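You operate a simulated robot arm through the tools that you are given. There is no shell and no other tool.

You run a simulated robot arm. Do the job below in one go: nothing can be reset, and whatever is moved stays where it is left.

Task
File the two green blocks from the trays in the record case under their days.
Fine: unlatch and open the lid, then shut and latch it again; leave the one in the SAMPLES drawer.

It is judged by the outcome, as a careful person would: the job done as asked, and still so three seconds after it is handed in. It fails if anything else is knocked over, pushed out of place, dropped, spilled or broken. Lids that push on must go on centred and level and be pressed home; caps that screw on are set level and turned clockwise until they are tight.

Robot
A 7-joint arm with a two-finger parallel gripper, fixed in place. Base frame: the origin is on the floor under the middle of its stand, x ahead of it, y to its left, z up. Lengths are in cm, angles in degrees, forces in N, time in s.
With the tool pointing down near the work surface it reaches from about 24 to 54 cm from the base axis. Its first joint turns from -66.0 to 66.0 degrees. Payload 1.57 kg.
The tool frame sits at the grasp point between the pads (the TCP): z along the fingers, y along the line on which they close. The tips reach 3 cm beyond it. The gripper opens to 11 cm. The fingers are 2.4 cm wide and 1.2 cm thick; the gripper's body (4.8 by 11.2 cm) begins 7.8 cm behind the TCP.
Orientation is that of the tool frame in the base frame, as a unit quaternion [w, x, y, z]. With the fingers straight down and closing along the base's y, the tool's x points along the base's -x, its y along +y and its z along -z.

Tools
- The arm moves only by the tool jog_arm. Its arguments are lists of equal length, an entry for each row: "gripper": the gripper command, from -1 (shut) to 1 (fully open), values between in proportion; "offset": the shift along the base's x, y, z in units of 100 mm (1.0 is 100 mm), a list of three; "dr": the turn, a rotation vector about the base's x, y, z in units of 90 degrees (1.0 is 90 degrees), a list of three. In form: {"gripper": [gripper, ...], "offset": [[x, y, z], ...], "dr": [[wx, wy, wz], ...]}. A call has 1 to 20 rows; each row is the pose to reach, as a shift and turn from the pose commanded when the call began. A call with a number of a shift or a turn outside -1 to 1 is refused whole. A row lasts 0.2 s, in which the tool goes at most 5 cm and 8.6 degrees; a call with a longer step from one row to the next is refused whole, and so is a gripper value outside its range. A pose out of reach is approached as far as the arm can. The call stops where the force on the tool passes 90 N (or 10 N more than at its start, if that is more) or the arm is blocked; 0.2 s more then pass. Each finger travels about 10.8 cm/s and halts on what it meets, pressing with about 35 N; the grip force reading is that of the motor and also rises with nothing between the fingers. The clock runs only during rows and for 0.2 s after the last one: add rows that repeat a pose to give the fingers time. It gives the time, the measured TCP pose, the force on the tool (base axes), the opening and the grip force at its end, in the units of the frame above (readings bear some noise), with the torque about the TCP (base axes, N m) and any sound that the robot's microphone picked up.
- Cameras (640 x 400 px; columns grow to the right, rows downward): "scene" is fixed at [16.59, -40.1, 140.33]; the picture's right is [0.76, -0.65, 0.00], its down [-0.44, -0.51, -0.74] and it looks along [0.48, 0.56, -0.67] (base axes); focal length 214 px, centre (320, 200). "wrist" rides on the gripper at [7, 1.6, -14.1] in the tool frame; the picture's right is [-0.23, 0.97, 0.00], its down [-0.86, -0.20, -0.48] and it looks along [-0.47, -0.11, 0.88] (tool axes); focal length 222 px, centre (320, 200). There is no depth. A picture from a camera that has moved, and an enlarged one, comes with that camera's place and axes in the base frame and with its lens. The place of the scene camera against the robot may be out by one fixed shift of up to 1.8 cm in any direction.
- grab_frame(camera): a new picture of that camera. The clock stands still meanwhile.
- zoom(camera, box): a new picture of the part [left, top, right, bottom] of that camera's present view, enlarged. The clock stands still meanwhile.
- sign_off(): hands the job in; it is judged then, once.

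Nothing tells you positions but the pictures and the camera data. Unless the task says otherwise, let go and move clear before handing in.

The tools are called after "Emit:" by a JSON object that holds its "name" and its "arguments". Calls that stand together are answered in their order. jog_arm: Moves the arm, as the interface text tells. Its arguments: {"type":"object","properties":{"gripper":{"type":"array","items":{"type":"number"}},"offset":{"type":"array","items":{"type":"array","items":{"type":"number"}}},"dr":{"type":"array","items":{"type":"array","items":{"type":"number"}}}},"required":["gripper","offset","dr"]} The other tools are called the same way: grab_frame (camera) takes a picture; zoom (camera, box) takes an enlarged picture of a part of a camera's view; sign_off () hands the job in.

At the start:

```text
clock: 0.0
ee_pos: [34.16, 0.15, 126.18]
orientation: [0.0, 0.001, 1.0, -0.001]
ft_force: [0.0, 0.1, 0.3]
torque: [0.02, 0.02, -0.01]
width: 11.0
grasp_force: 0.1
```

scene: 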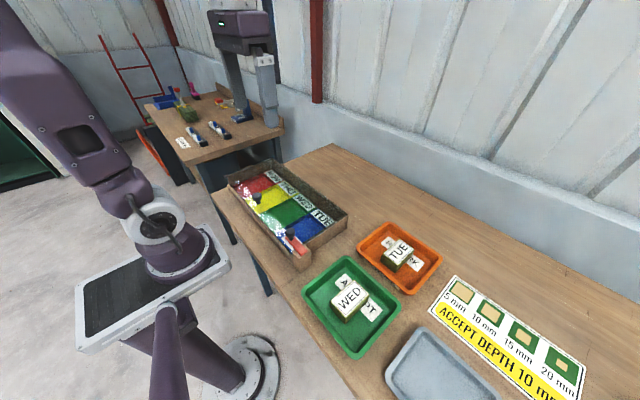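
wrist: 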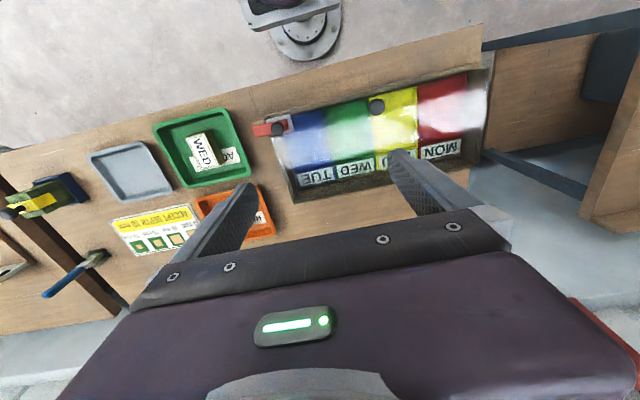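

I see a bench with a record case (coloured compartments MON..TUE with a clear lid), a green tray and an orange tray with labelled blocks, a depth chart, and a grey tray. I'll zoom in for details first.

Emit:
{"name": "zoom", "arguments": {"camera": "scene", "box": [210, 140, 370, 270]}}

Emit:
{"name": "zoom", "arguments": {"camera": "scene", "box": [290, 200, 460, 370]}}

Emit:
{"name": "zoom", "arguments": {"camera": "wrist", "box": [240, 60, 500, 210]}}

Emit:
{"name": "zoom", "arguments": {"camera": "wrist", "box": [80, 90, 300, 260]}}

Emit:
{"name": "zoom", "arguments": {"camera": "scene", "box": [380, 260, 600, 400]}}

```text
3.08 times, centred on (290, 205) of scene
camera zoom: at [16.59, -40.1, 140.33], right [0.76, -0.65, 0.0], down [-0.44, -0.51, -0.74], along [0.48, 0.56, -0.67], focal length 660 px, centre (412, 185)
```

zoom: 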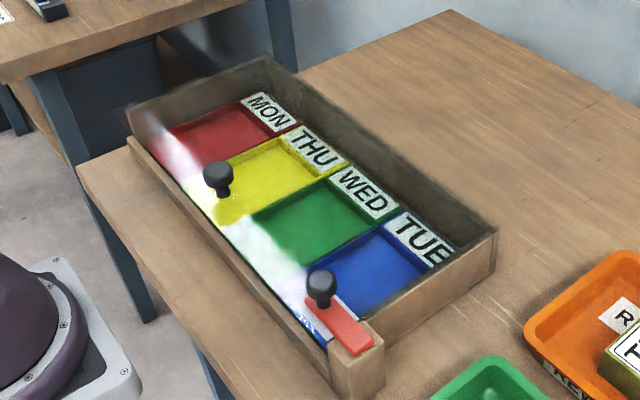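

```text
2.35 times, centred on (375, 285) of scene
camera zoom: at [16.59, -40.1, 140.33], right [0.76, -0.65, 0.0], down [-0.44, -0.51, -0.74], along [0.48, 0.56, -0.67], focal length 505 px, centre (191, 0)
```

zoom: 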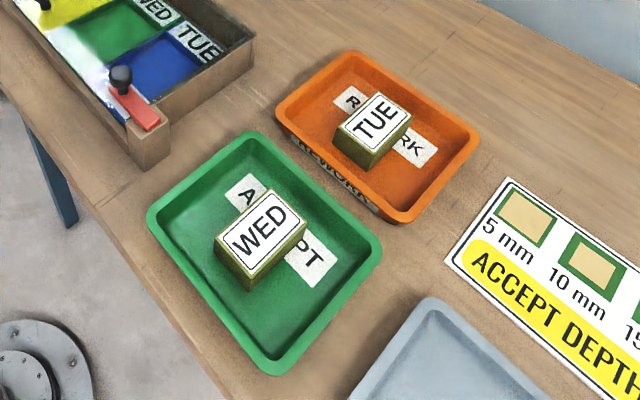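

```text
2.46 times, centred on (370, 135) of wrist
camera zoom: at [27.16, 1.71, 140.32], right [0.23, 0.97, 0.0], down [0.86, -0.2, 0.48], along [0.47, -0.11, -0.88], focal length 547 px, centre (197, 360)
```

zoom: 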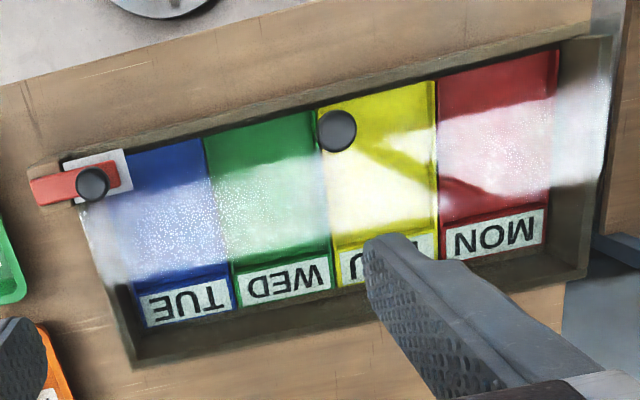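

```text
2.35 times, centred on (190, 175) of wrist
camera zoom: at [27.16, 1.71, 140.32], right [0.23, 0.97, 0.0], down [0.86, -0.2, 0.48], along [0.47, -0.11, -0.88], focal length 523 px, centre (626, 259)
```

zoom: 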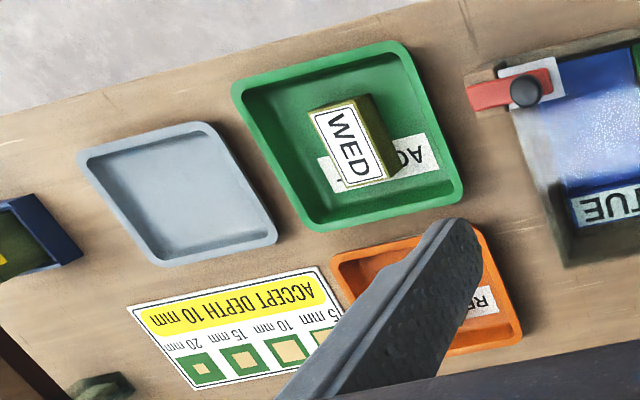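

```text
2.86 times, centred on (490, 330) of scene
camera zoom: at [16.59, -40.1, 140.33], right [0.76, -0.65, 0.0], down [-0.44, -0.51, -0.74], along [0.48, 0.56, -0.67], focal length 613 px, centre (-166, -171)
```

zoom: 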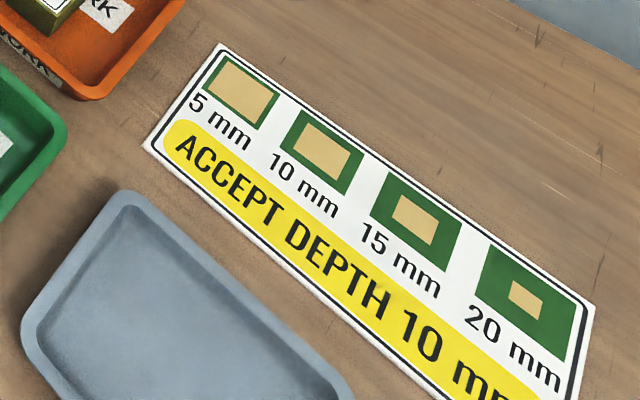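

The case has a clear lid with a black knob at its near edge, and a red latch with its own knob at the near -y corner. I'll move the wrist camera for a second viewpoint to triangulate things.

Emit:
{"name": "jog_arm", "arguments": {"gripper": [1, 1, 1, 1, 1], "offset": [[-0.15, 0.15, -0.15], [-0.3, 0.3, -0.3], [-0.45, 0.45, -0.45], [-0.6, 0.6, -0.6], [-0.6, 0.6, -0.6]], "dr": [[0, 0, 0], [0, 0, 0], [0, 0, 0], [0, 0, 0], [0, 0, 0]]}}

Emit:
{"name": "grab_frame", "arguments": {"camera": "wrist"}}

Emit:
{"name": "grab_frame", "arguments": {"camera": "scene"}}

```text
clock: 1.2
ee_pos: [28.02, 6.06, 120.39]
orientation: [-0.001, 0.0, 1.0, 0.0]
ft_force: [0.4, 0.9, 0.0]
torque: [0.03, -0.02, 0.02]
width: 10.97
grasp_force: 0.1
```

```text
taken
camera wrist: at [21.07, 7.72, 134.43], right [0.23, 0.97, 0.0], down [0.86, -0.2, 0.48], along [0.47, -0.11, -0.88], focal length 222 px, centre (320, 200)
```

wrist: 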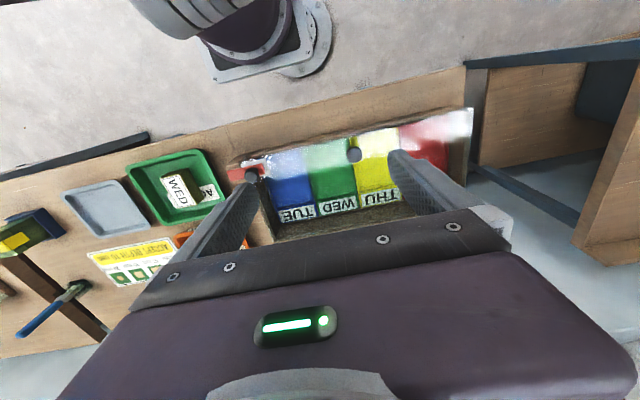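

```text
taken
```

scene: 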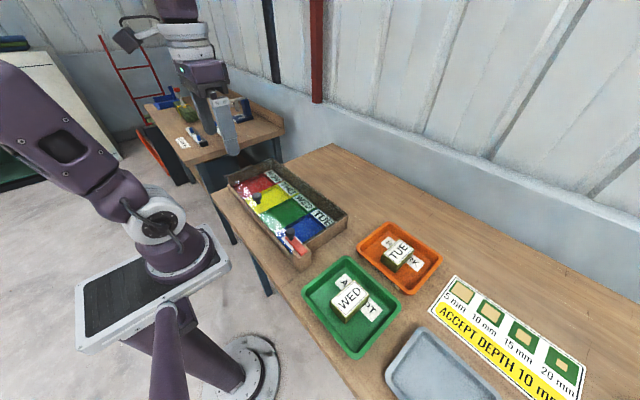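

Zooming on the case and the drawer/tool area from the new viewpoint to triangulate.

Emit:
{"name": "zoom", "arguments": {"camera": "wrist", "box": [220, 90, 480, 250]}}

Emit:
{"name": "zoom", "arguments": {"camera": "wrist", "box": [0, 130, 260, 290]}}

Emit:
{"name": "zoom", "arguments": {"camera": "scene", "box": [260, 190, 350, 260]}}

Emit:
{"name": "zoom", "arguments": {"camera": "scene", "box": [220, 150, 310, 220]}}

```text
2.46 times, centred on (350, 170) of wrist
camera zoom: at [21.07, 7.72, 134.43], right [0.23, 0.97, 0.0], down [0.86, -0.2, 0.48], along [0.47, -0.11, -0.88], focal length 547 px, centre (246, 274)
```

zoom: 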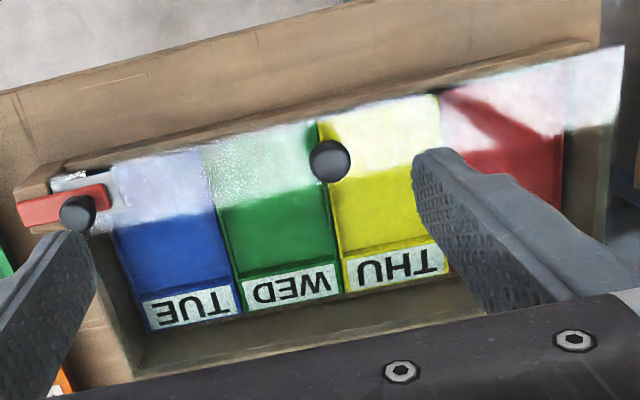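

```text
2.46 times, centred on (130, 210) of wrist
camera zoom: at [21.07, 7.72, 134.43], right [0.23, 0.97, 0.0], down [0.86, -0.2, 0.48], along [0.47, -0.11, -0.88], focal length 547 px, centre (788, 175)
```

zoom: 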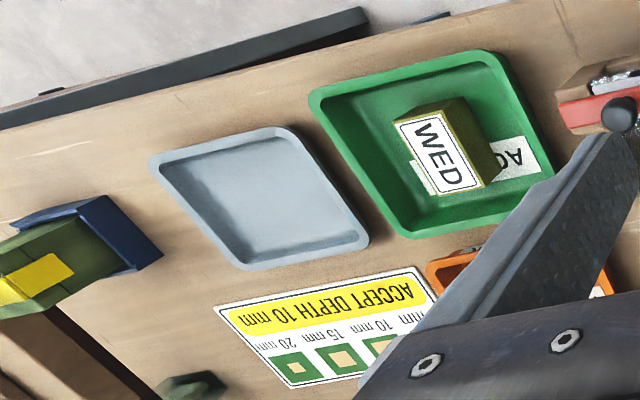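

```text
5.71 times, centred on (305, 225) of scene
camera zoom: at [16.59, -40.1, 140.33], right [0.76, -0.65, 0.0], down [-0.44, -0.51, -0.74], along [0.48, 0.56, -0.67], focal length 1226 px, centre (406, 57)
```

zoom: 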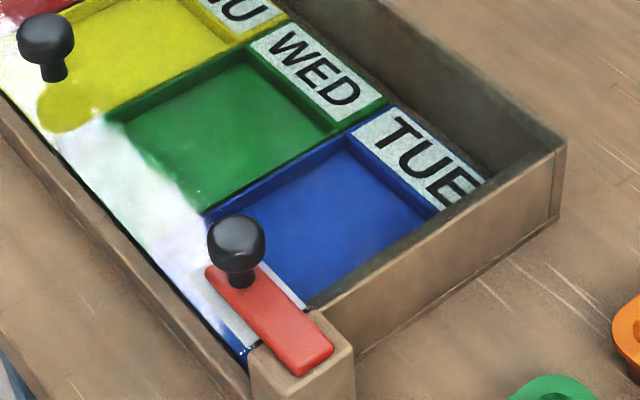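

```text
5.71 times, centred on (265, 185) of scene
camera zoom: at [16.59, -40.1, 140.33], right [0.76, -0.65, 0.0], down [-0.44, -0.51, -0.74], along [0.48, 0.56, -0.67], focal length 1226 px, centre (634, 286)
```

zoom: 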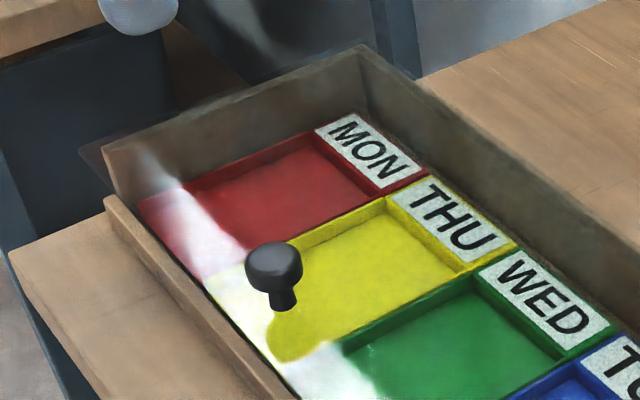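

From two wrist views I put the latch knob near (33.7, -8.4, 95.4), the lid knob near (34.1, 10.9, 95.3), and the WED block top near (34.7, -26, 92). Next I'll look closer at the case from lower down.

Emit:
{"name": "jog_arm", "arguments": {"gripper": [0.6, 0.2, -0.3, -1, -1], "offset": [[-0.1, 0.0, -0.3], [-0.2, 0.0, -0.6], [-0.3, 0.0, -0.9], [-0.3, 0.0, -1.0], [-0.3, 0.0, -1.0]], "dr": [[0, 0, 0], [0, 0, 0], [0, 0, 0], [0, 0, 0], [0, 0, 0]]}}

Emit:
{"name": "grab_frame", "arguments": {"camera": "wrist"}}

Emit:
{"name": "zoom", "arguments": {"camera": "wrist", "box": [120, 60, 360, 210]}}

Emit:
{"name": "zoom", "arguments": {"camera": "wrist", "box": [340, 40, 580, 190]}}

```text
clock: 2.4
ee_pos: [25.11, 6.18, 110.21]
orientation: [0.0, -0.001, 1.0, 0.0]
ft_force: [0.3, 0.0, 0.2]
torque: [-0.01, -0.03, 0.0]
width: 0.01
grasp_force: 21.8
```

```text
taken
camera wrist: at [18.09, 7.67, 124.35], right [0.23, 0.97, 0.0], down [0.85, -0.2, 0.48], along [0.47, -0.11, -0.88], focal length 222 px, centre (320, 200)
```

wrist: 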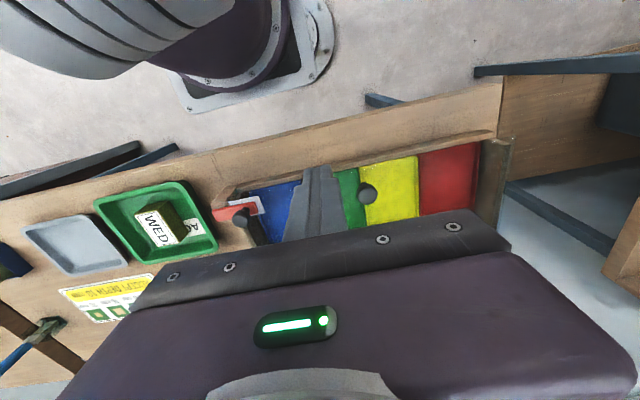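

```text
2.67 times, centred on (240, 135) of wrist
camera zoom: at [18.09, 7.67, 124.35], right [0.23, 0.97, 0.0], down [0.85, -0.2, 0.48], along [0.47, -0.11, -0.88], focal length 592 px, centre (533, 373)
```

zoom: 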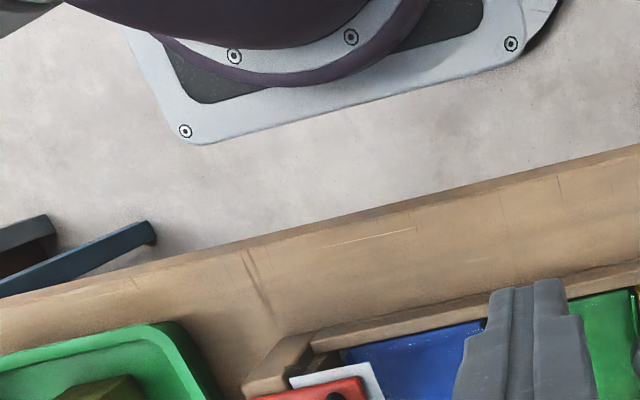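

```text
2.67 times, centred on (460, 115) of wrist
camera zoom: at [18.09, 7.67, 124.35], right [0.23, 0.97, 0.0], down [0.85, -0.2, 0.48], along [0.47, -0.11, -0.88], focal length 592 px, centre (-53, 427)
```

zoom: 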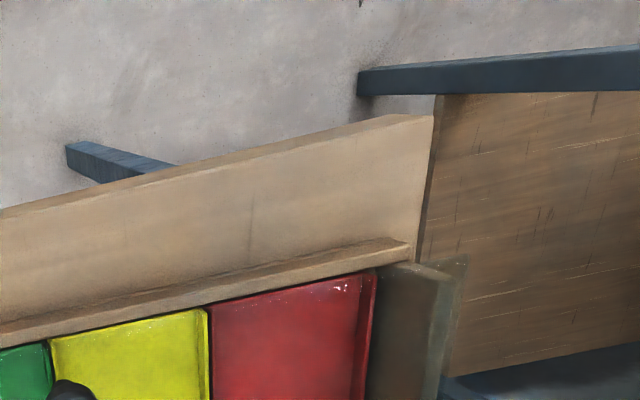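

Emit:
{"name": "zoom", "arguments": {"camera": "wrist", "box": [200, 170, 320, 250]}}

Emit:
{"name": "zoom", "arguments": {"camera": "wrist", "box": [330, 120, 530, 240]}}

Emit:
{"name": "zoom", "arguments": {"camera": "wrist", "box": [0, 170, 240, 330]}}

```text
5.00 times, centred on (260, 210) of wrist
camera zoom: at [18.09, 7.67, 124.35], right [0.23, 0.97, 0.0], down [0.85, -0.2, 0.48], along [0.47, -0.11, -0.88], focal length 1111 px, centre (620, 150)
```

zoom: 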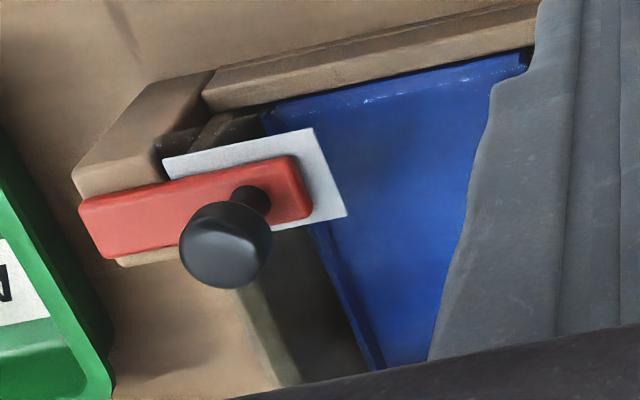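

```text
3.20 times, centred on (430, 180) of wrist
camera zoom: at [18.09, 7.67, 124.35], right [0.23, 0.97, 0.0], down [0.85, -0.2, 0.48], along [0.47, -0.11, -0.88], focal length 711 px, centre (-32, 264)
```

zoom: 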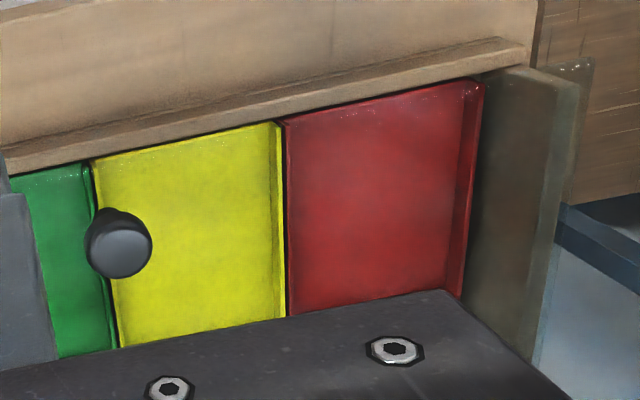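

```text
2.50 times, centred on (120, 250) of wrist
camera zoom: at [18.09, 7.67, 124.35], right [0.23, 0.97, 0.0], down [0.85, -0.2, 0.48], along [0.47, -0.11, -0.88], focal length 555 px, centre (820, 75)
```

zoom: 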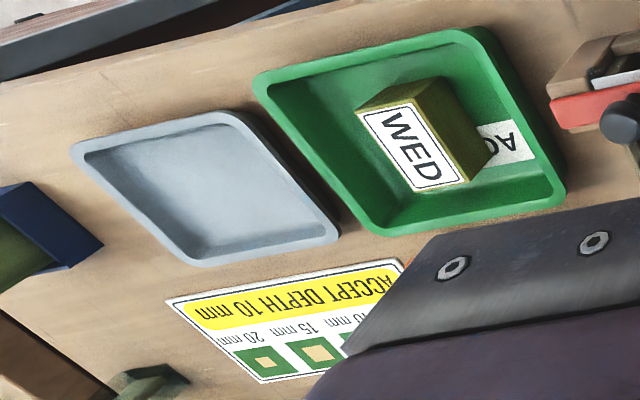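

Emit:
{"name": "zoom", "arguments": {"camera": "scene", "box": [280, 225, 320, 260]}}

Emit:
{"name": "zoom", "arguments": {"camera": "scene", "box": [310, 190, 355, 240]}}

Emit:
{"name": "zoom", "arguments": {"camera": "scene", "box": [220, 155, 280, 205]}}

```text
11.43 times, centred on (300, 242) of scene
camera zoom: at [16.59, -40.1, 140.33], right [0.76, -0.65, 0.0], down [-0.44, -0.51, -0.74], along [0.48, 0.56, -0.67], focal length 2451 px, centre (549, -286)
```

zoom: 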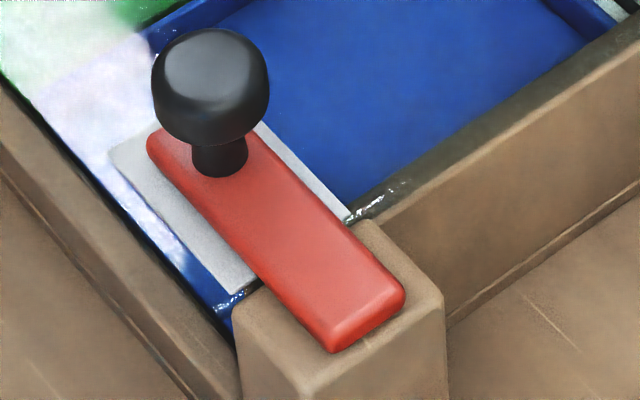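

```text
8.00 times, centred on (332, 215) of scene
camera zoom: at [16.59, -40.1, 140.33], right [0.76, -0.65, 0.0], down [-0.44, -0.51, -0.74], along [0.48, 0.56, -0.67], focal length 1716 px, centre (220, 80)
```

zoom: 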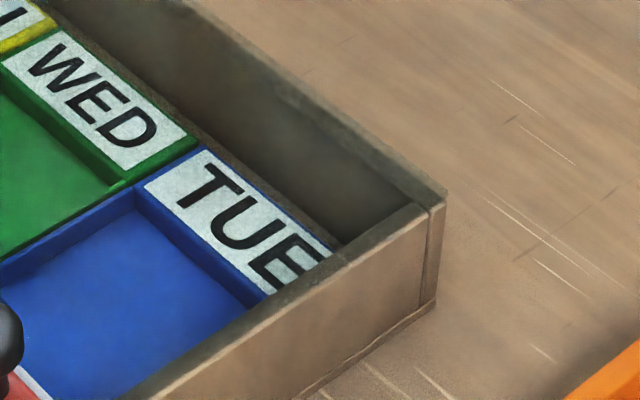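

```text
8.00 times, centred on (250, 180) of scene
camera zoom: at [16.59, -40.1, 140.33], right [0.76, -0.65, 0.0], down [-0.44, -0.51, -0.74], along [0.48, 0.56, -0.67], focal length 1716 px, centre (880, 360)
```

zoom: 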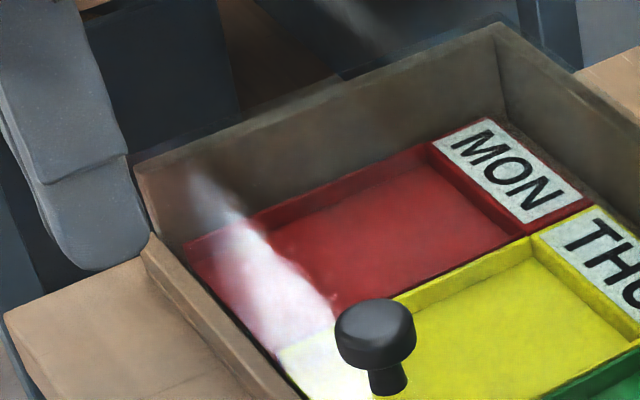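

The lid is a clear flat panel on top of the walls, with a white keeper plate under the red latch arm, which pivots on the corner post. I'll yaw the tool 90° to view the case from the -y side and look for the hinge.

Emit:
{"name": "jog_arm", "arguments": {"gripper": [-1, -1, -1, -1, -1, -1, -1, -1, -1, -1, -1, -1], "offset": [[0.08, -0.08, 0.05], [0.16, -0.16, 0.1], [0.24, -0.24, 0.15], [0.32, -0.32, 0.2], [0.4, -0.4, 0.25], [0.5, -0.5, 0.3], [0.6, -0.6, 0.35], [0.7, -0.7, 0.4], [0.8, -0.8, 0.45], [0.9, -0.9, 0.5], [1.0, -1.0, 0.5], [1.0, -1.0, 0.5]], "dr": [[0, 0, 0.09], [0, 0, 0.18], [0, 0, 0.27], [0, 0, 0.36], [0, 0, 0.45], [0, 0, 0.54], [0, 0, 0.63], [0, 0, 0.72], [0, 0, 0.81], [0, 0, 0.9], [0, 0, 0.99], [0, 0, 0.99]]}}

Emit:
{"name": "grab_frame", "arguments": {"camera": "wrist"}}

Emit:
{"name": "grab_frame", "arguments": {"camera": "scene"}}

```text
clock: 5.0
ee_pos: [35.33, -3.98, 115.25]
orientation: [0.0, -0.702, 0.712, 0.0]
ft_force: [0.0, 0.7, 0.4]
torque: [-0.01, -0.01, -0.02]
width: 0.0
grasp_force: 21.3
```

```text
taken
camera wrist: at [33.57, -10.92, 129.32], right [-0.97, 0.24, 0.0], down [0.21, 0.85, 0.48], along [0.12, 0.46, -0.88], focal length 222 px, centre (320, 200)
```

wrist: 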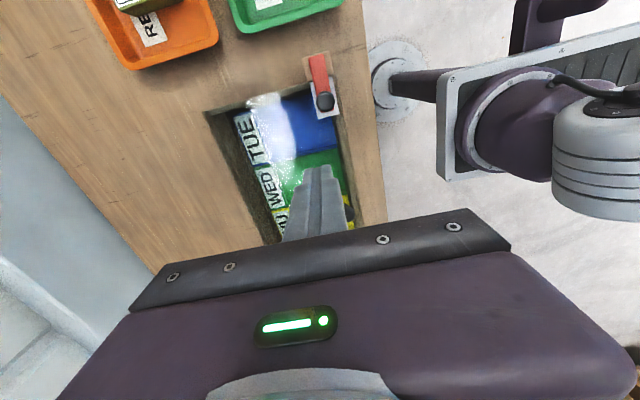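

```text
taken
```

scene: 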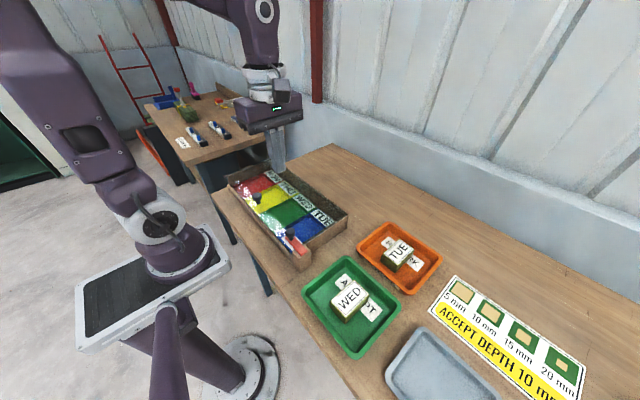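

Emit:
{"name": "zoom", "arguments": {"camera": "wrist", "box": [190, 40, 390, 250]}}

Emit:
{"name": "zoom", "arguments": {"camera": "wrist", "box": [80, 0, 360, 130]}}

```text
1.90 times, centred on (290, 145) of wrist
camera zoom: at [33.57, -10.92, 129.32], right [-0.97, 0.24, 0.0], down [0.21, 0.85, 0.48], along [0.12, 0.46, -0.88], focal length 423 px, centre (377, 305)
```

zoom: 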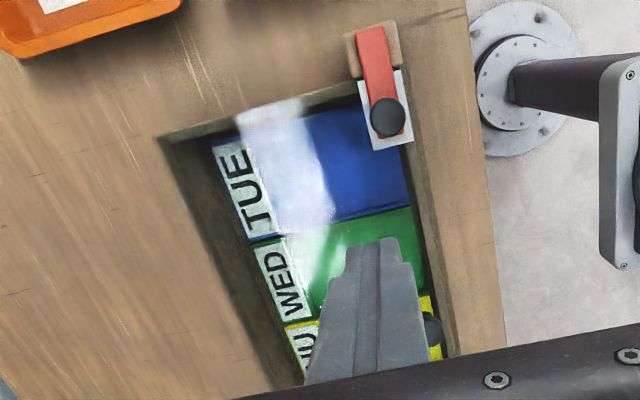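

```text
2.29 times, centred on (220, 65) of wrist
camera zoom: at [33.57, -10.92, 129.32], right [-0.97, 0.24, 0.0], down [0.21, 0.85, 0.48], along [0.12, 0.46, -0.88], focal length 508 px, centre (549, 509)
```

zoom: 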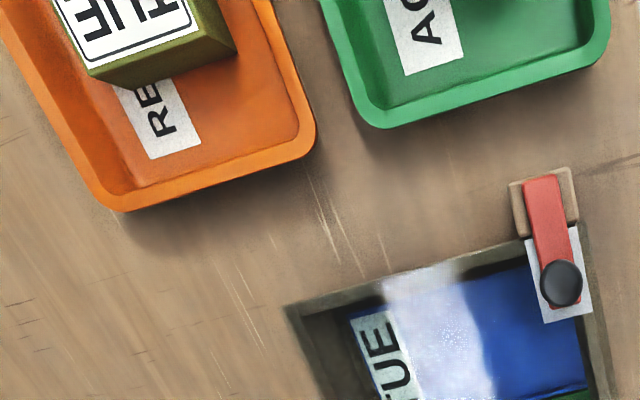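

Far −y wall corner comes out at (52.5, −10.9, 91.5), so wall tops are at z≈91.5 and the lid spans roughly x 32–51, y −10–33. I'll look at the far edge and MON end to find the hinge.

Emit:
{"name": "jog_arm", "arguments": {"gripper": [-1, -1, -1, -1, -1, -1], "offset": [[0.15, 0.25, 0.0], [0.3, 0.5, 0.0], [0.45, 0.75, 0.0], [0.6, 1.0, 0.0], [0.7, 1.0, 0.0], [0.7, 1.0, 0.0]], "dr": [[0, 0, 0], [0, 0, 0], [0, 0, 0], [0, 0, 0], [0, 0, 0], [0, 0, 0]]}}

Emit:
{"name": "grab_frame", "arguments": {"camera": "wrist"}}

Emit:
{"name": "zoom", "arguments": {"camera": "wrist", "box": [180, 0, 480, 220]}}

```text
clock: 6.4
ee_pos: [42.28, 6.19, 115.29]
orientation: [0.0, -0.702, 0.712, 0.0]
ft_force: [-0.5, -0.2, 0.6]
torque: [-0.01, 0.02, 0.03]
width: 0.01
grasp_force: 21.0
```

```text
taken
camera wrist: at [40.45, -0.81, 129.37], right [-0.97, 0.24, 0.0], down [0.21, 0.85, 0.48], along [0.12, 0.46, -0.88], focal length 222 px, centre (320, 200)
```

wrist: 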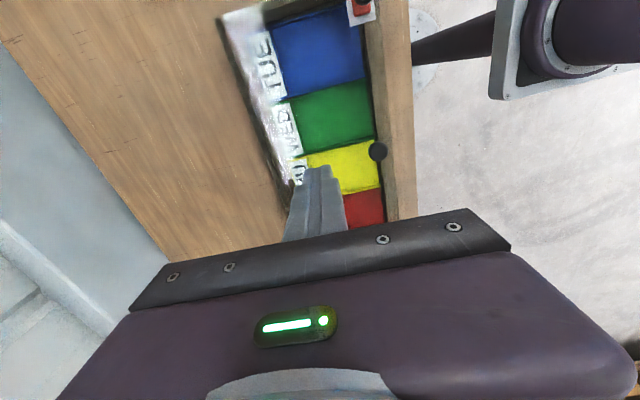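

```text
1.82 times, centred on (330, 110) of wrist
camera zoom: at [40.45, -0.81, 129.37], right [-0.97, 0.24, 0.0], down [0.21, 0.85, 0.48], along [0.12, 0.46, -0.88], focal length 404 px, centre (302, 364)
```

zoom: 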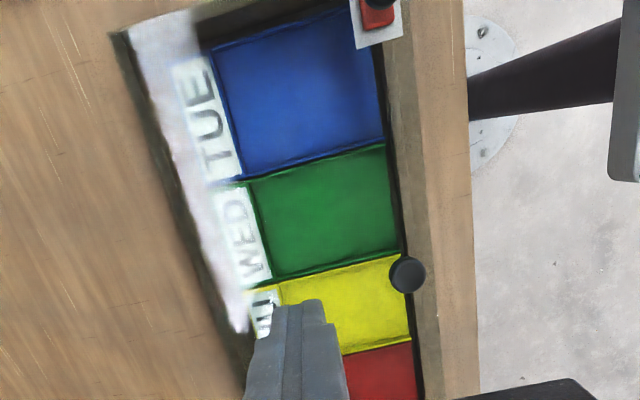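

Emit:
{"name": "zoom", "arguments": {"camera": "scene", "box": [255, 155, 305, 190]}}

Emit:
{"name": "zoom", "arguments": {"camera": "scene", "box": [300, 175, 350, 210]}}

Emit:
{"name": "zoom", "arguments": {"camera": "scene", "box": [225, 165, 255, 195]}}

Emit:
{"name": "zoom", "arguments": {"camera": "scene", "box": [120, 70, 280, 170]}}

```text
11.43 times, centred on (280, 172) of scene
camera zoom: at [16.59, -40.1, 140.33], right [0.76, -0.65, 0.0], down [-0.44, -0.51, -0.74], along [0.48, 0.56, -0.67], focal length 2451 px, centre (777, 514)
```

zoom: 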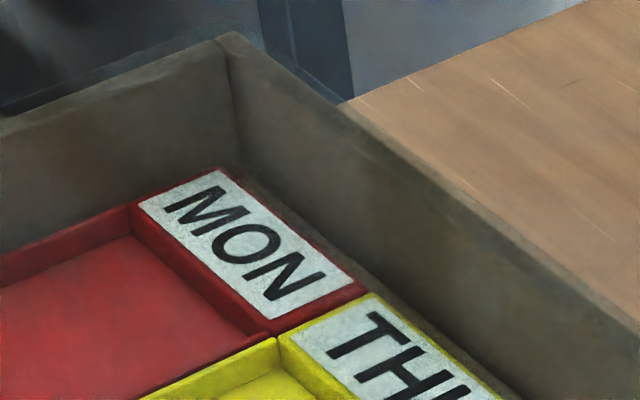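

```text
11.43 times, centred on (325, 192) of scene
camera zoom: at [16.59, -40.1, 140.33], right [0.76, -0.65, 0.0], down [-0.44, -0.51, -0.74], along [0.48, 0.56, -0.67], focal length 2451 px, centre (263, 286)
```

zoom: 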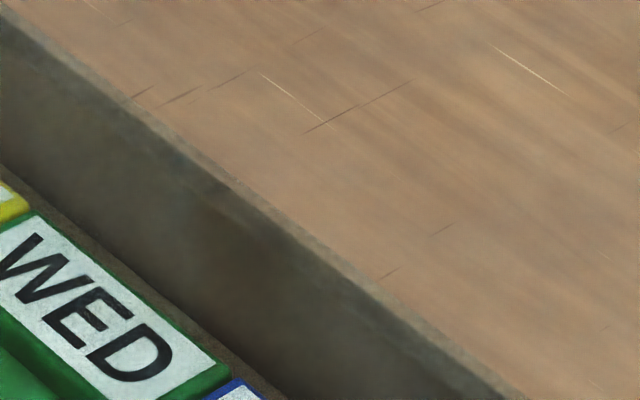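

```text
13.33 times, centred on (240, 180) of scene
camera zoom: at [16.59, -40.1, 140.33], right [0.76, -0.65, 0.0], down [-0.44, -0.51, -0.74], along [0.48, 0.56, -0.67], focal length 2860 px, centre (1387, 467)
```

zoom: 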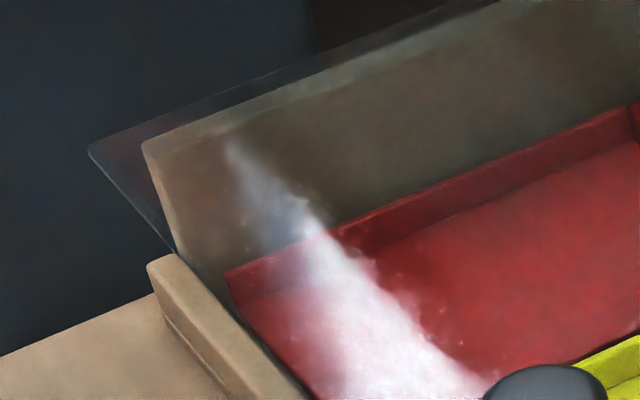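

```text
4.00 times, centred on (200, 120) of scene
camera zoom: at [16.59, -40.1, 140.33], right [0.76, -0.65, 0.0], down [-0.44, -0.51, -0.74], along [0.48, 0.56, -0.67], focal length 858 px, centre (800, 520)
```

zoom: 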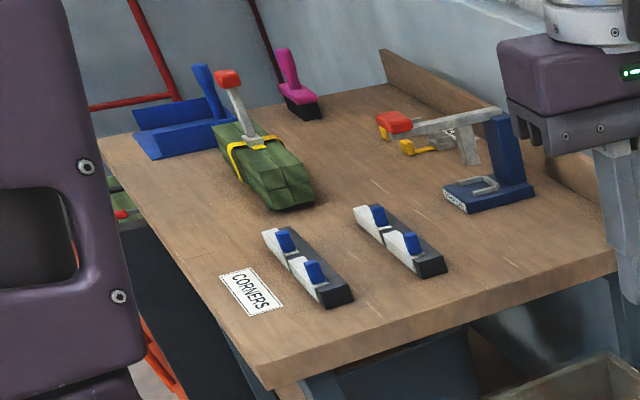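

No hinge hardware is visible, but the knob at the near edge implies the hinge is along the far edge. I'll now go above the latch knob at about (33.7, −8.3), fingers closing along x, slightly open so they straddle it.

Emit:
{"name": "jog_arm", "arguments": {"gripper": [-1, -0.8, -0.5, -0.3, -0.27, -0.27], "offset": [[-0.2, -0.25, 0.0], [-0.4, -0.5, 0.0], [-0.6, -0.75, 0.0], [-0.86, -1.0, 0.0], [-0.86, -1.0, -0.3], [-0.86, -1.0, -0.3]], "dr": [[0, 0, 0], [0, 0, 0], [0, 0, 0], [0, 0, 0], [0, 0, 0], [0, 0, 0]]}}

Emit:
{"name": "jog_arm", "arguments": {"gripper": [-0.27, -0.27, -0.27, -0.27], "offset": [[0.0, -0.25, -0.2], [0.0, -0.45, -0.4], [0.0, -0.45, -0.6], [0.0, -0.45, -0.6]], "dr": [[0, 0, 0], [0, 0, 0], [0, 0, 0], [0, 0, 0]]}}

Emit:
{"name": "grab_frame", "arguments": {"camera": "wrist"}}

Emit:
{"name": "zoom", "arguments": {"camera": "wrist", "box": [240, 90, 400, 210]}}

Emit:
{"name": "zoom", "arguments": {"camera": "scene", "box": [270, 200, 330, 260]}}

```text
clock: 7.8
ee_pos: [33.53, -3.94, 112.25]
orientation: [0.001, -0.702, 0.712, 0.0]
ft_force: [0.4, 0.8, -0.5]
torque: [-0.01, 0.0, -0.02]
width: 4.02
grasp_force: 0.0
```

```text
clock: 8.8
ee_pos: [33.57, -8.26, 106.27]
orientation: [0.0, -0.701, 0.713, 0.0]
ft_force: [-0.5, 0.6, -0.2]
torque: [0.03, 0.01, 0.01]
width: 4.0
grasp_force: 0.0
```

```text
taken
camera wrist: at [31.78, -15.28, 120.32], right [-0.97, 0.24, 0.0], down [0.21, 0.85, 0.48], along [0.12, 0.46, -0.88], focal length 222 px, centre (320, 200)
```

wrist: 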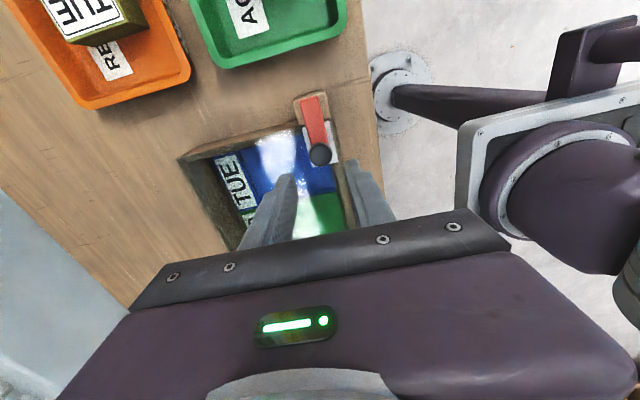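

```text
3.33 times, centred on (320, 150) of wrist
camera zoom: at [31.78, -15.28, 120.32], right [-0.97, 0.24, 0.0], down [0.21, 0.85, 0.48], along [0.12, 0.46, -0.88], focal length 740 px, centre (320, 367)
```

zoom: 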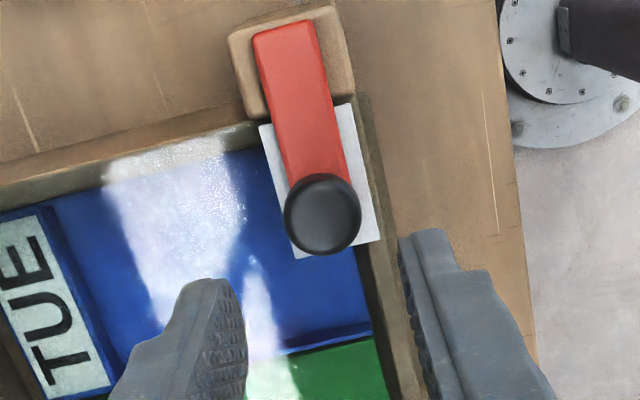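

```text
6.67 times, centred on (300, 230) of scene
camera zoom: at [16.59, -40.1, 140.33], right [0.76, -0.65, 0.0], down [-0.44, -0.51, -0.74], along [0.48, 0.56, -0.67], focal length 1430 px, centre (453, 0)
```

zoom: 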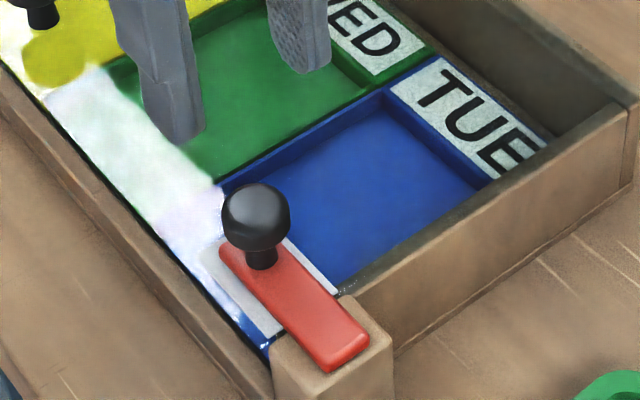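

The fingers are lined up to straddle the latch knob at (33.6, −8.1). I'll descend to tips ~2 cm above the lid.

Emit:
{"name": "jog_arm", "arguments": {"gripper": [-0.27, -0.27, -0.27, -0.27, -0.27, -0.27, -0.27], "offset": [[0.005, 0.01, -0.2], [0.005, 0.01, -0.4], [0.005, 0.01, -0.6], [0.005, 0.01, -0.75], [0.005, 0.01, -0.85], [0.005, 0.01, -0.9], [0.005, 0.01, -0.9]], "dr": [[0, 0, 0], [0, 0, 0], [0, 0, 0], [0, 0, 0], [0, 0, 0], [0, 0, 0], [0, 0, 0]]}}

Emit:
{"name": "zoom", "arguments": {"camera": "wrist", "box": [220, 90, 420, 240]}}

Emit:
{"name": "zoom", "arguments": {"camera": "scene", "box": [270, 200, 330, 260]}}

```text
clock: 10.4
ee_pos: [33.42, -8.32, 97.15]
orientation: [-0.001, -0.702, 0.713, 0.0]
ft_force: [0.2, 0.0, 0.0]
torque: [-0.01, -0.01, -0.05]
width: 4.02
grasp_force: 0.0
```

```text
2.67 times, centred on (320, 165) of wrist
camera zoom: at [31.74, -15.29, 111.32], right [-0.97, 0.24, 0.0], down [0.21, 0.85, 0.48], along [0.12, 0.46, -0.88], focal length 592 px, centre (320, 293)
```

zoom: 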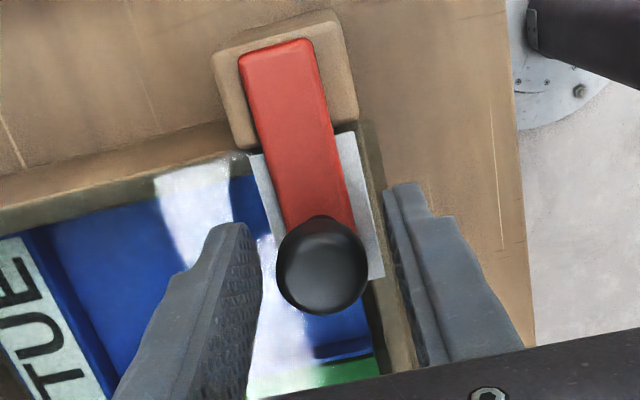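

```text
6.67 times, centred on (300, 230) of scene
camera zoom: at [16.59, -40.1, 140.33], right [0.76, -0.65, 0.0], down [-0.44, -0.51, -0.74], along [0.48, 0.56, -0.67], focal length 1430 px, centre (453, 0)
```

zoom: 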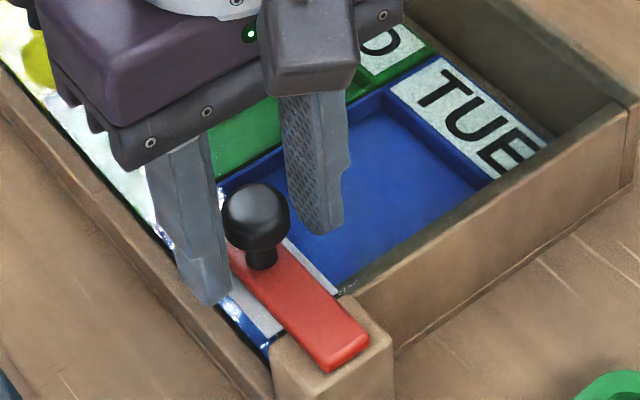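

The fingers straddle the knob cleanly. I'll swing it gently toward −x about the post pivot (≈(33.55, −12.4), radius 4.3) by a small test angle first.

Emit:
{"name": "jog_arm", "arguments": {"gripper": [-0.27, -0.27, -0.27, -0.27, -0.27, -0.27], "offset": [[-0.0375, -0.0016, 0], [-0.0747, -0.0065, 0], [-0.111, -0.0147, 0], [-0.147, -0.026, 0], [-0.182, -0.04, 0], [-0.182, -0.04, 0]], "dr": [[0, 0, 0.03], [0, 0, 0.06], [0, 0, 0.09], [0, 0, 0.12], [0, 0, 0.15], [0, 0, 0.15]]}}

Emit:
{"name": "zoom", "arguments": {"camera": "wrist", "box": [220, 90, 420, 240]}}

Emit:
{"name": "zoom", "arguments": {"camera": "scene", "box": [270, 200, 330, 260]}}

```text
clock: 11.8
ee_pos: [31.61, -8.77, 97.27]
orientation: [0.0, 0.781, -0.625, -0.001]
ft_force: [0.3, 0.5, 0.8]
torque: [0.0, 0.0, 0.0]
width: 4.06
grasp_force: 0.3
```

```text
2.67 times, centred on (320, 165) of wrist
camera zoom: at [31.62, -15.91, 111.34], right [-1.0, 0.01, 0.0], down [0.01, 0.88, 0.48], along [0.0, 0.48, -0.88], focal length 592 px, centre (320, 293)
```

zoom: 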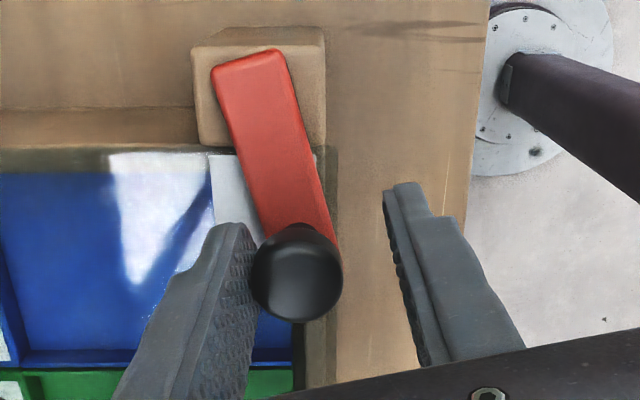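

```text
6.67 times, centred on (300, 230) of scene
camera zoom: at [16.59, -40.1, 140.33], right [0.76, -0.65, 0.0], down [-0.44, -0.51, -0.74], along [0.48, 0.56, -0.67], focal length 1430 px, centre (453, 0)
```

zoom: 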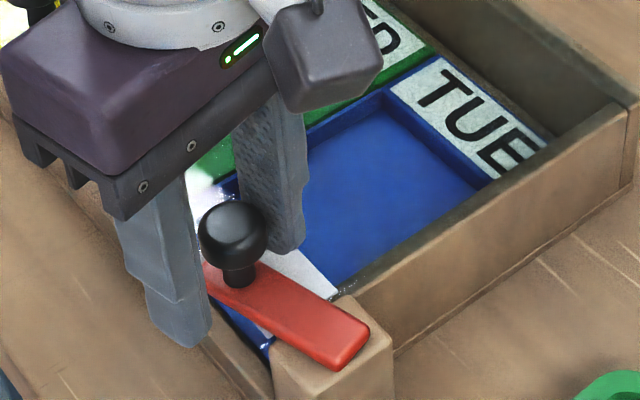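

The latch turns freely toward −x. I'll carry it on round to about 95°, clear of the lid.

Emit:
{"name": "jog_arm", "arguments": {"gripper": [-0.27, -0.27, -0.27, -0.27, -0.27, -0.27, -0.27, -0.27, -0.27, -0.27, -0.27], "offset": [[-0.0461, -0.0251, 0], [-0.0947, -0.0603, 0], [-0.1378, -0.102, 0], [-0.1748, -0.1493, 0], [-0.2048, -0.2012, 0], [-0.2273, -0.2568, 0], [-0.2417, -0.3151, 0], [-0.248, -0.3747, 0], [-0.2459, -0.4346, 0], [-0.2417, -0.4643, 0], [-0.2417, -0.4643, 0]], "dr": [[0, 0, 0.05], [0, 0, 0.1], [0, 0, 0.15], [0, 0, 0.2], [0, 0, 0.26], [0, 0, 0.32], [0, 0, 0.38], [0, 0, 0.44], [0, 0, 0.5], [0, 0, 0.53], [0, 0, 0.53]]}}

Emit:
{"name": "zoom", "arguments": {"camera": "wrist", "box": [220, 90, 420, 240]}}

Emit:
{"name": "zoom", "arguments": {"camera": "scene", "box": [250, 200, 340, 280]}}

```text
clock: 14.2
ee_pos: [29.43, -13.26, 97.13]
orientation: [0.0, 0.967, -0.255, 0.0]
ft_force: [0.4, 0.6, 0.1]
torque: [0.03, 0.02, -0.02]
width: 4.08
grasp_force: 0.2
```

```text
2.67 times, centred on (320, 165) of wrist
camera zoom: at [34.6, -18.19, 111.25], right [-0.68, -0.73, 0.0], down [-0.64, 0.6, 0.48], along [-0.35, 0.32, -0.88], focal length 592 px, centre (320, 293)
```

zoom: 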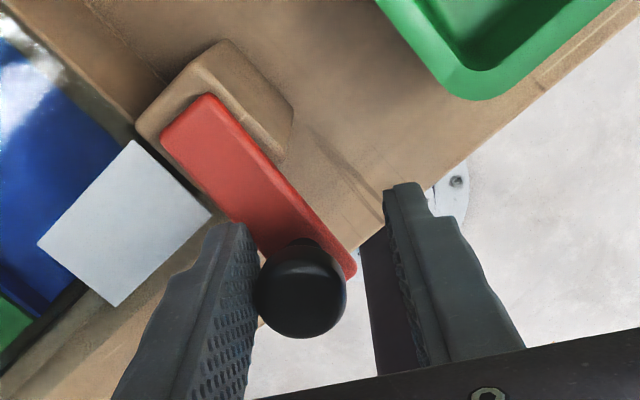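

```text
5.00 times, centred on (295, 240) of scene
camera zoom: at [16.59, -40.1, 140.33], right [0.76, -0.65, 0.0], down [-0.44, -0.51, -0.74], along [0.48, 0.56, -0.67], focal length 1072 px, centre (445, 0)
```

zoom: 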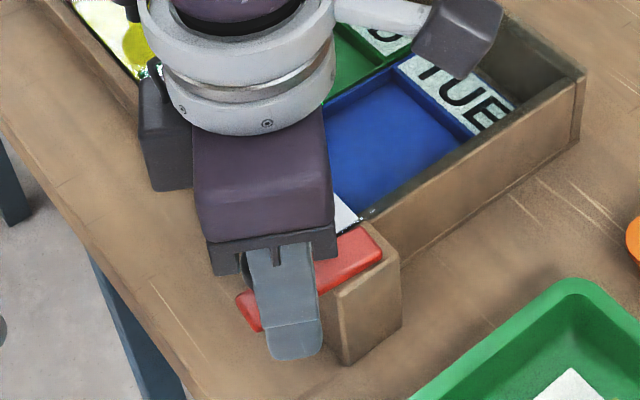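

The latch now points straight at −x, clear of the lid (lid corner at y≈−10.8, arm edge ≈−11.4). I'll lift out, yaw back, and test in free air whether the arm can reach where the lid knob will be when the lid is upright (~x 54, z 110).

Emit:
{"name": "jog_arm", "arguments": {"gripper": [-0.27, -0.27, -0.27, -0.27, -0.27, -0.27, -0.27, -0.27, -0.27, -0.27, -0.27, -0.27, -0.27, -0.27, -0.27, -0.27], "offset": [[0, 0, 0.15], [0, 0, 0.35], [0, 0, 0.6], [0, 0, 0.85], [0, 0, 1.0], [0.1, 0.1, 1.0], [0.2, 0.2, 1.0], [0.3, 0.3, 1.0], [0.4, 0.4, 1.0], [0.5, 0.5, 1.0], [0.6, 0.6, 1.0], [0.7, 0.7, 1.0], [0.8, 0.8, 1.0], [0.9, 0.9, 1.0], [1.0, 1.0, 1.0], [1.0, 1.0, 1.0]], "dr": [[0, 0, 0], [0, 0, 0], [0, 0, 0], [0, 0, 0], [0, 0, 0], [0, 0, -0.09], [0, 0, -0.18], [0, 0, -0.27], [0, 0, -0.36], [0, 0, -0.45], [0, 0, -0.54], [0, 0, -0.63], [0, 0, -0.72], [0, 0, -0.81], [0, 0, -0.9], [0, 0, -0.9]]}}

Emit:
{"name": "jog_arm", "arguments": {"gripper": [-0.27, -0.27, -0.27, -0.27, -0.27, -0.27, -0.27, -0.27, -0.27, -0.27], "offset": [[0.1, 0.15, 0.0], [0.2, 0.3, 0.0], [0.3, 0.45, 0.0], [0.4, 0.6, 0.0], [0.5, 0.75, 0.0], [0.6, 0.9, 0.0], [0.7, 1.0, 0.0], [0.8, 1.0, 0.0], [0.9, 1.0, 0.0], [0.9, 1.0, 0.0]], "dr": [[0, 0, -0.09], [0, 0, -0.18], [0, 0, -0.27], [0, 0, -0.36], [0, 0, -0.45], [0, 0, -0.54], [0, 0, -0.63], [0, 0, -0.72], [0, 0, -0.76], [0, 0, -0.76]]}}

```text
clock: 17.6
ee_pos: [39.35, -3.31, 107.15]
orientation: [0.0, -0.568, 0.823, 0.0]
ft_force: [0.6, 0.1, 0.9]
torque: [0.02, 0.02, -0.01]
width: 4.03
grasp_force: 0.1
out of reach, approached as far as the arm can: row 5
```

```text
clock: 19.8
ee_pos: [48.4, 6.63, 107.19]
orientation: [0.0, -0.007, 1.0, 0.0]
ft_force: [0.3, -0.4, -0.1]
torque: [0.0, 0.0, -0.03]
width: 4.01
grasp_force: 0.2
```

Emit:
{"name": "jog_arm", "arguments": {"gripper": [-0.27, -0.27, -0.27, -0.27, -0.27, -0.27, -0.27], "offset": [[0.1, 0.1, 0.1], [0.2, 0.2, 0.2], [0.3, 0.3, 0.3], [0.45, 0.43, 0.4], [0.61, 0.43, 0.45], [0.7, 0.43, 0.45], [0.7, 0.43, 0.45]], "dr": [[0, 0, 0], [0, 0, 0], [0, 0, 0], [0, 0, 0], [0, 0, 0], [0, 0, 0], [0, 0, 0]]}}

Emit:
{"name": "grab_frame", "arguments": {"camera": "wrist"}}

Emit:
{"name": "grab_frame", "arguments": {"camera": "scene"}}

```text
clock: 21.4
ee_pos: [55.4, 11.08, 111.59]
orientation: [-0.001, -0.008, 1.0, 0.0]
ft_force: [1.1, -0.1, 0.6]
torque: [0.03, -0.04, 0.03]
width: 4.02
grasp_force: 0.0
```

```text
taken
camera wrist: at [48.42, 12.56, 125.73], right [0.21, 0.98, 0.0], down [0.86, -0.19, 0.48], along [0.47, -0.1, -0.88], focal length 222 px, centre (320, 200)
```

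wrist: 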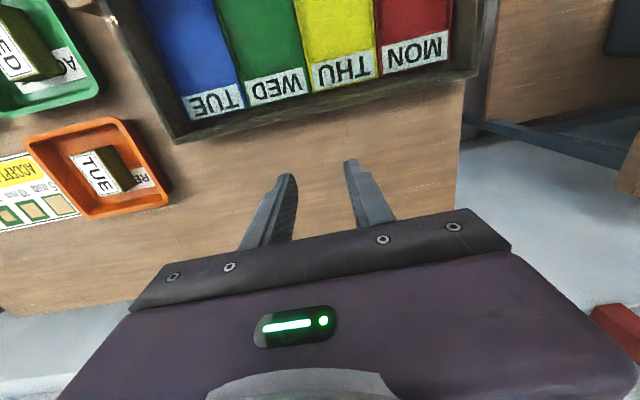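

```text
taken
```

scene: 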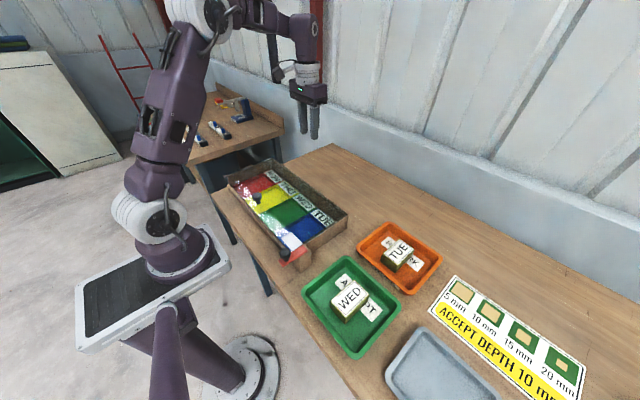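

It reaches (55.4, 11.1, 111.6) with the tool vertical. I'll test a bit further out for margin and zoom on the far wall.

Emit:
{"name": "zoom", "arguments": {"camera": "wrist", "box": [110, 0, 490, 150]}}

Emit:
{"name": "jog_arm", "arguments": {"gripper": [-0.27, -0.27, -0.27, -0.27], "offset": [[0.2, 0.0, -0.05], [0.4, 0.0, -0.1], [0.6, 0.0, -0.2], [0.6, 0.0, -0.2]], "dr": [[0, 0, 0], [0, 0, 0], [0, 0, 0], [0, 0, 0]]}}

Emit:
{"name": "zoom", "arguments": {"camera": "wrist", "box": [60, 0, 480, 170]}}

```text
1.68 times, centred on (300, 75) of wrist
camera zoom: at [48.42, 12.56, 125.73], right [0.21, 0.98, 0.0], down [0.86, -0.19, 0.48], along [0.47, -0.1, -0.88], focal length 374 px, centre (354, 410)
```

zoom: 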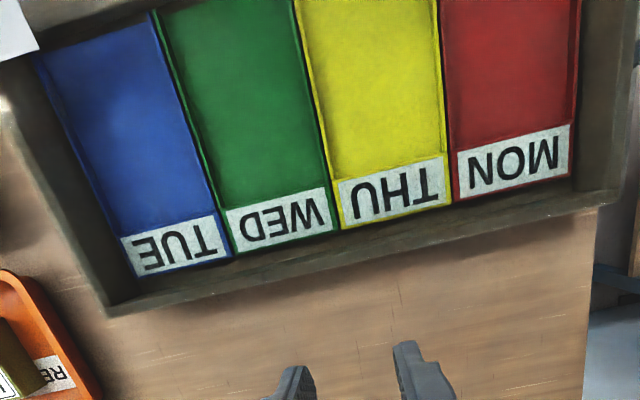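

```text
clock: 22.4
ee_pos: [61.33, 10.98, 109.58]
orientation: [0.0, -0.008, 1.0, 0.0]
ft_force: [-0.2, 0.0, 0.6]
torque: [-0.02, -0.02, 0.0]
width: 3.99
grasp_force: 0.1
```

```text
1.52 times, centred on (270, 85) of wrist
camera zoom: at [54.39, 12.45, 123.7], right [0.21, 0.98, 0.0], down [0.86, -0.19, 0.48], along [0.47, -0.1, -0.88], focal length 338 px, centre (396, 375)
```

zoom: 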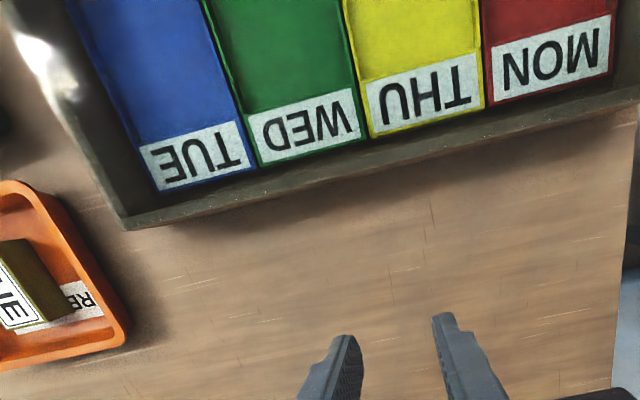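

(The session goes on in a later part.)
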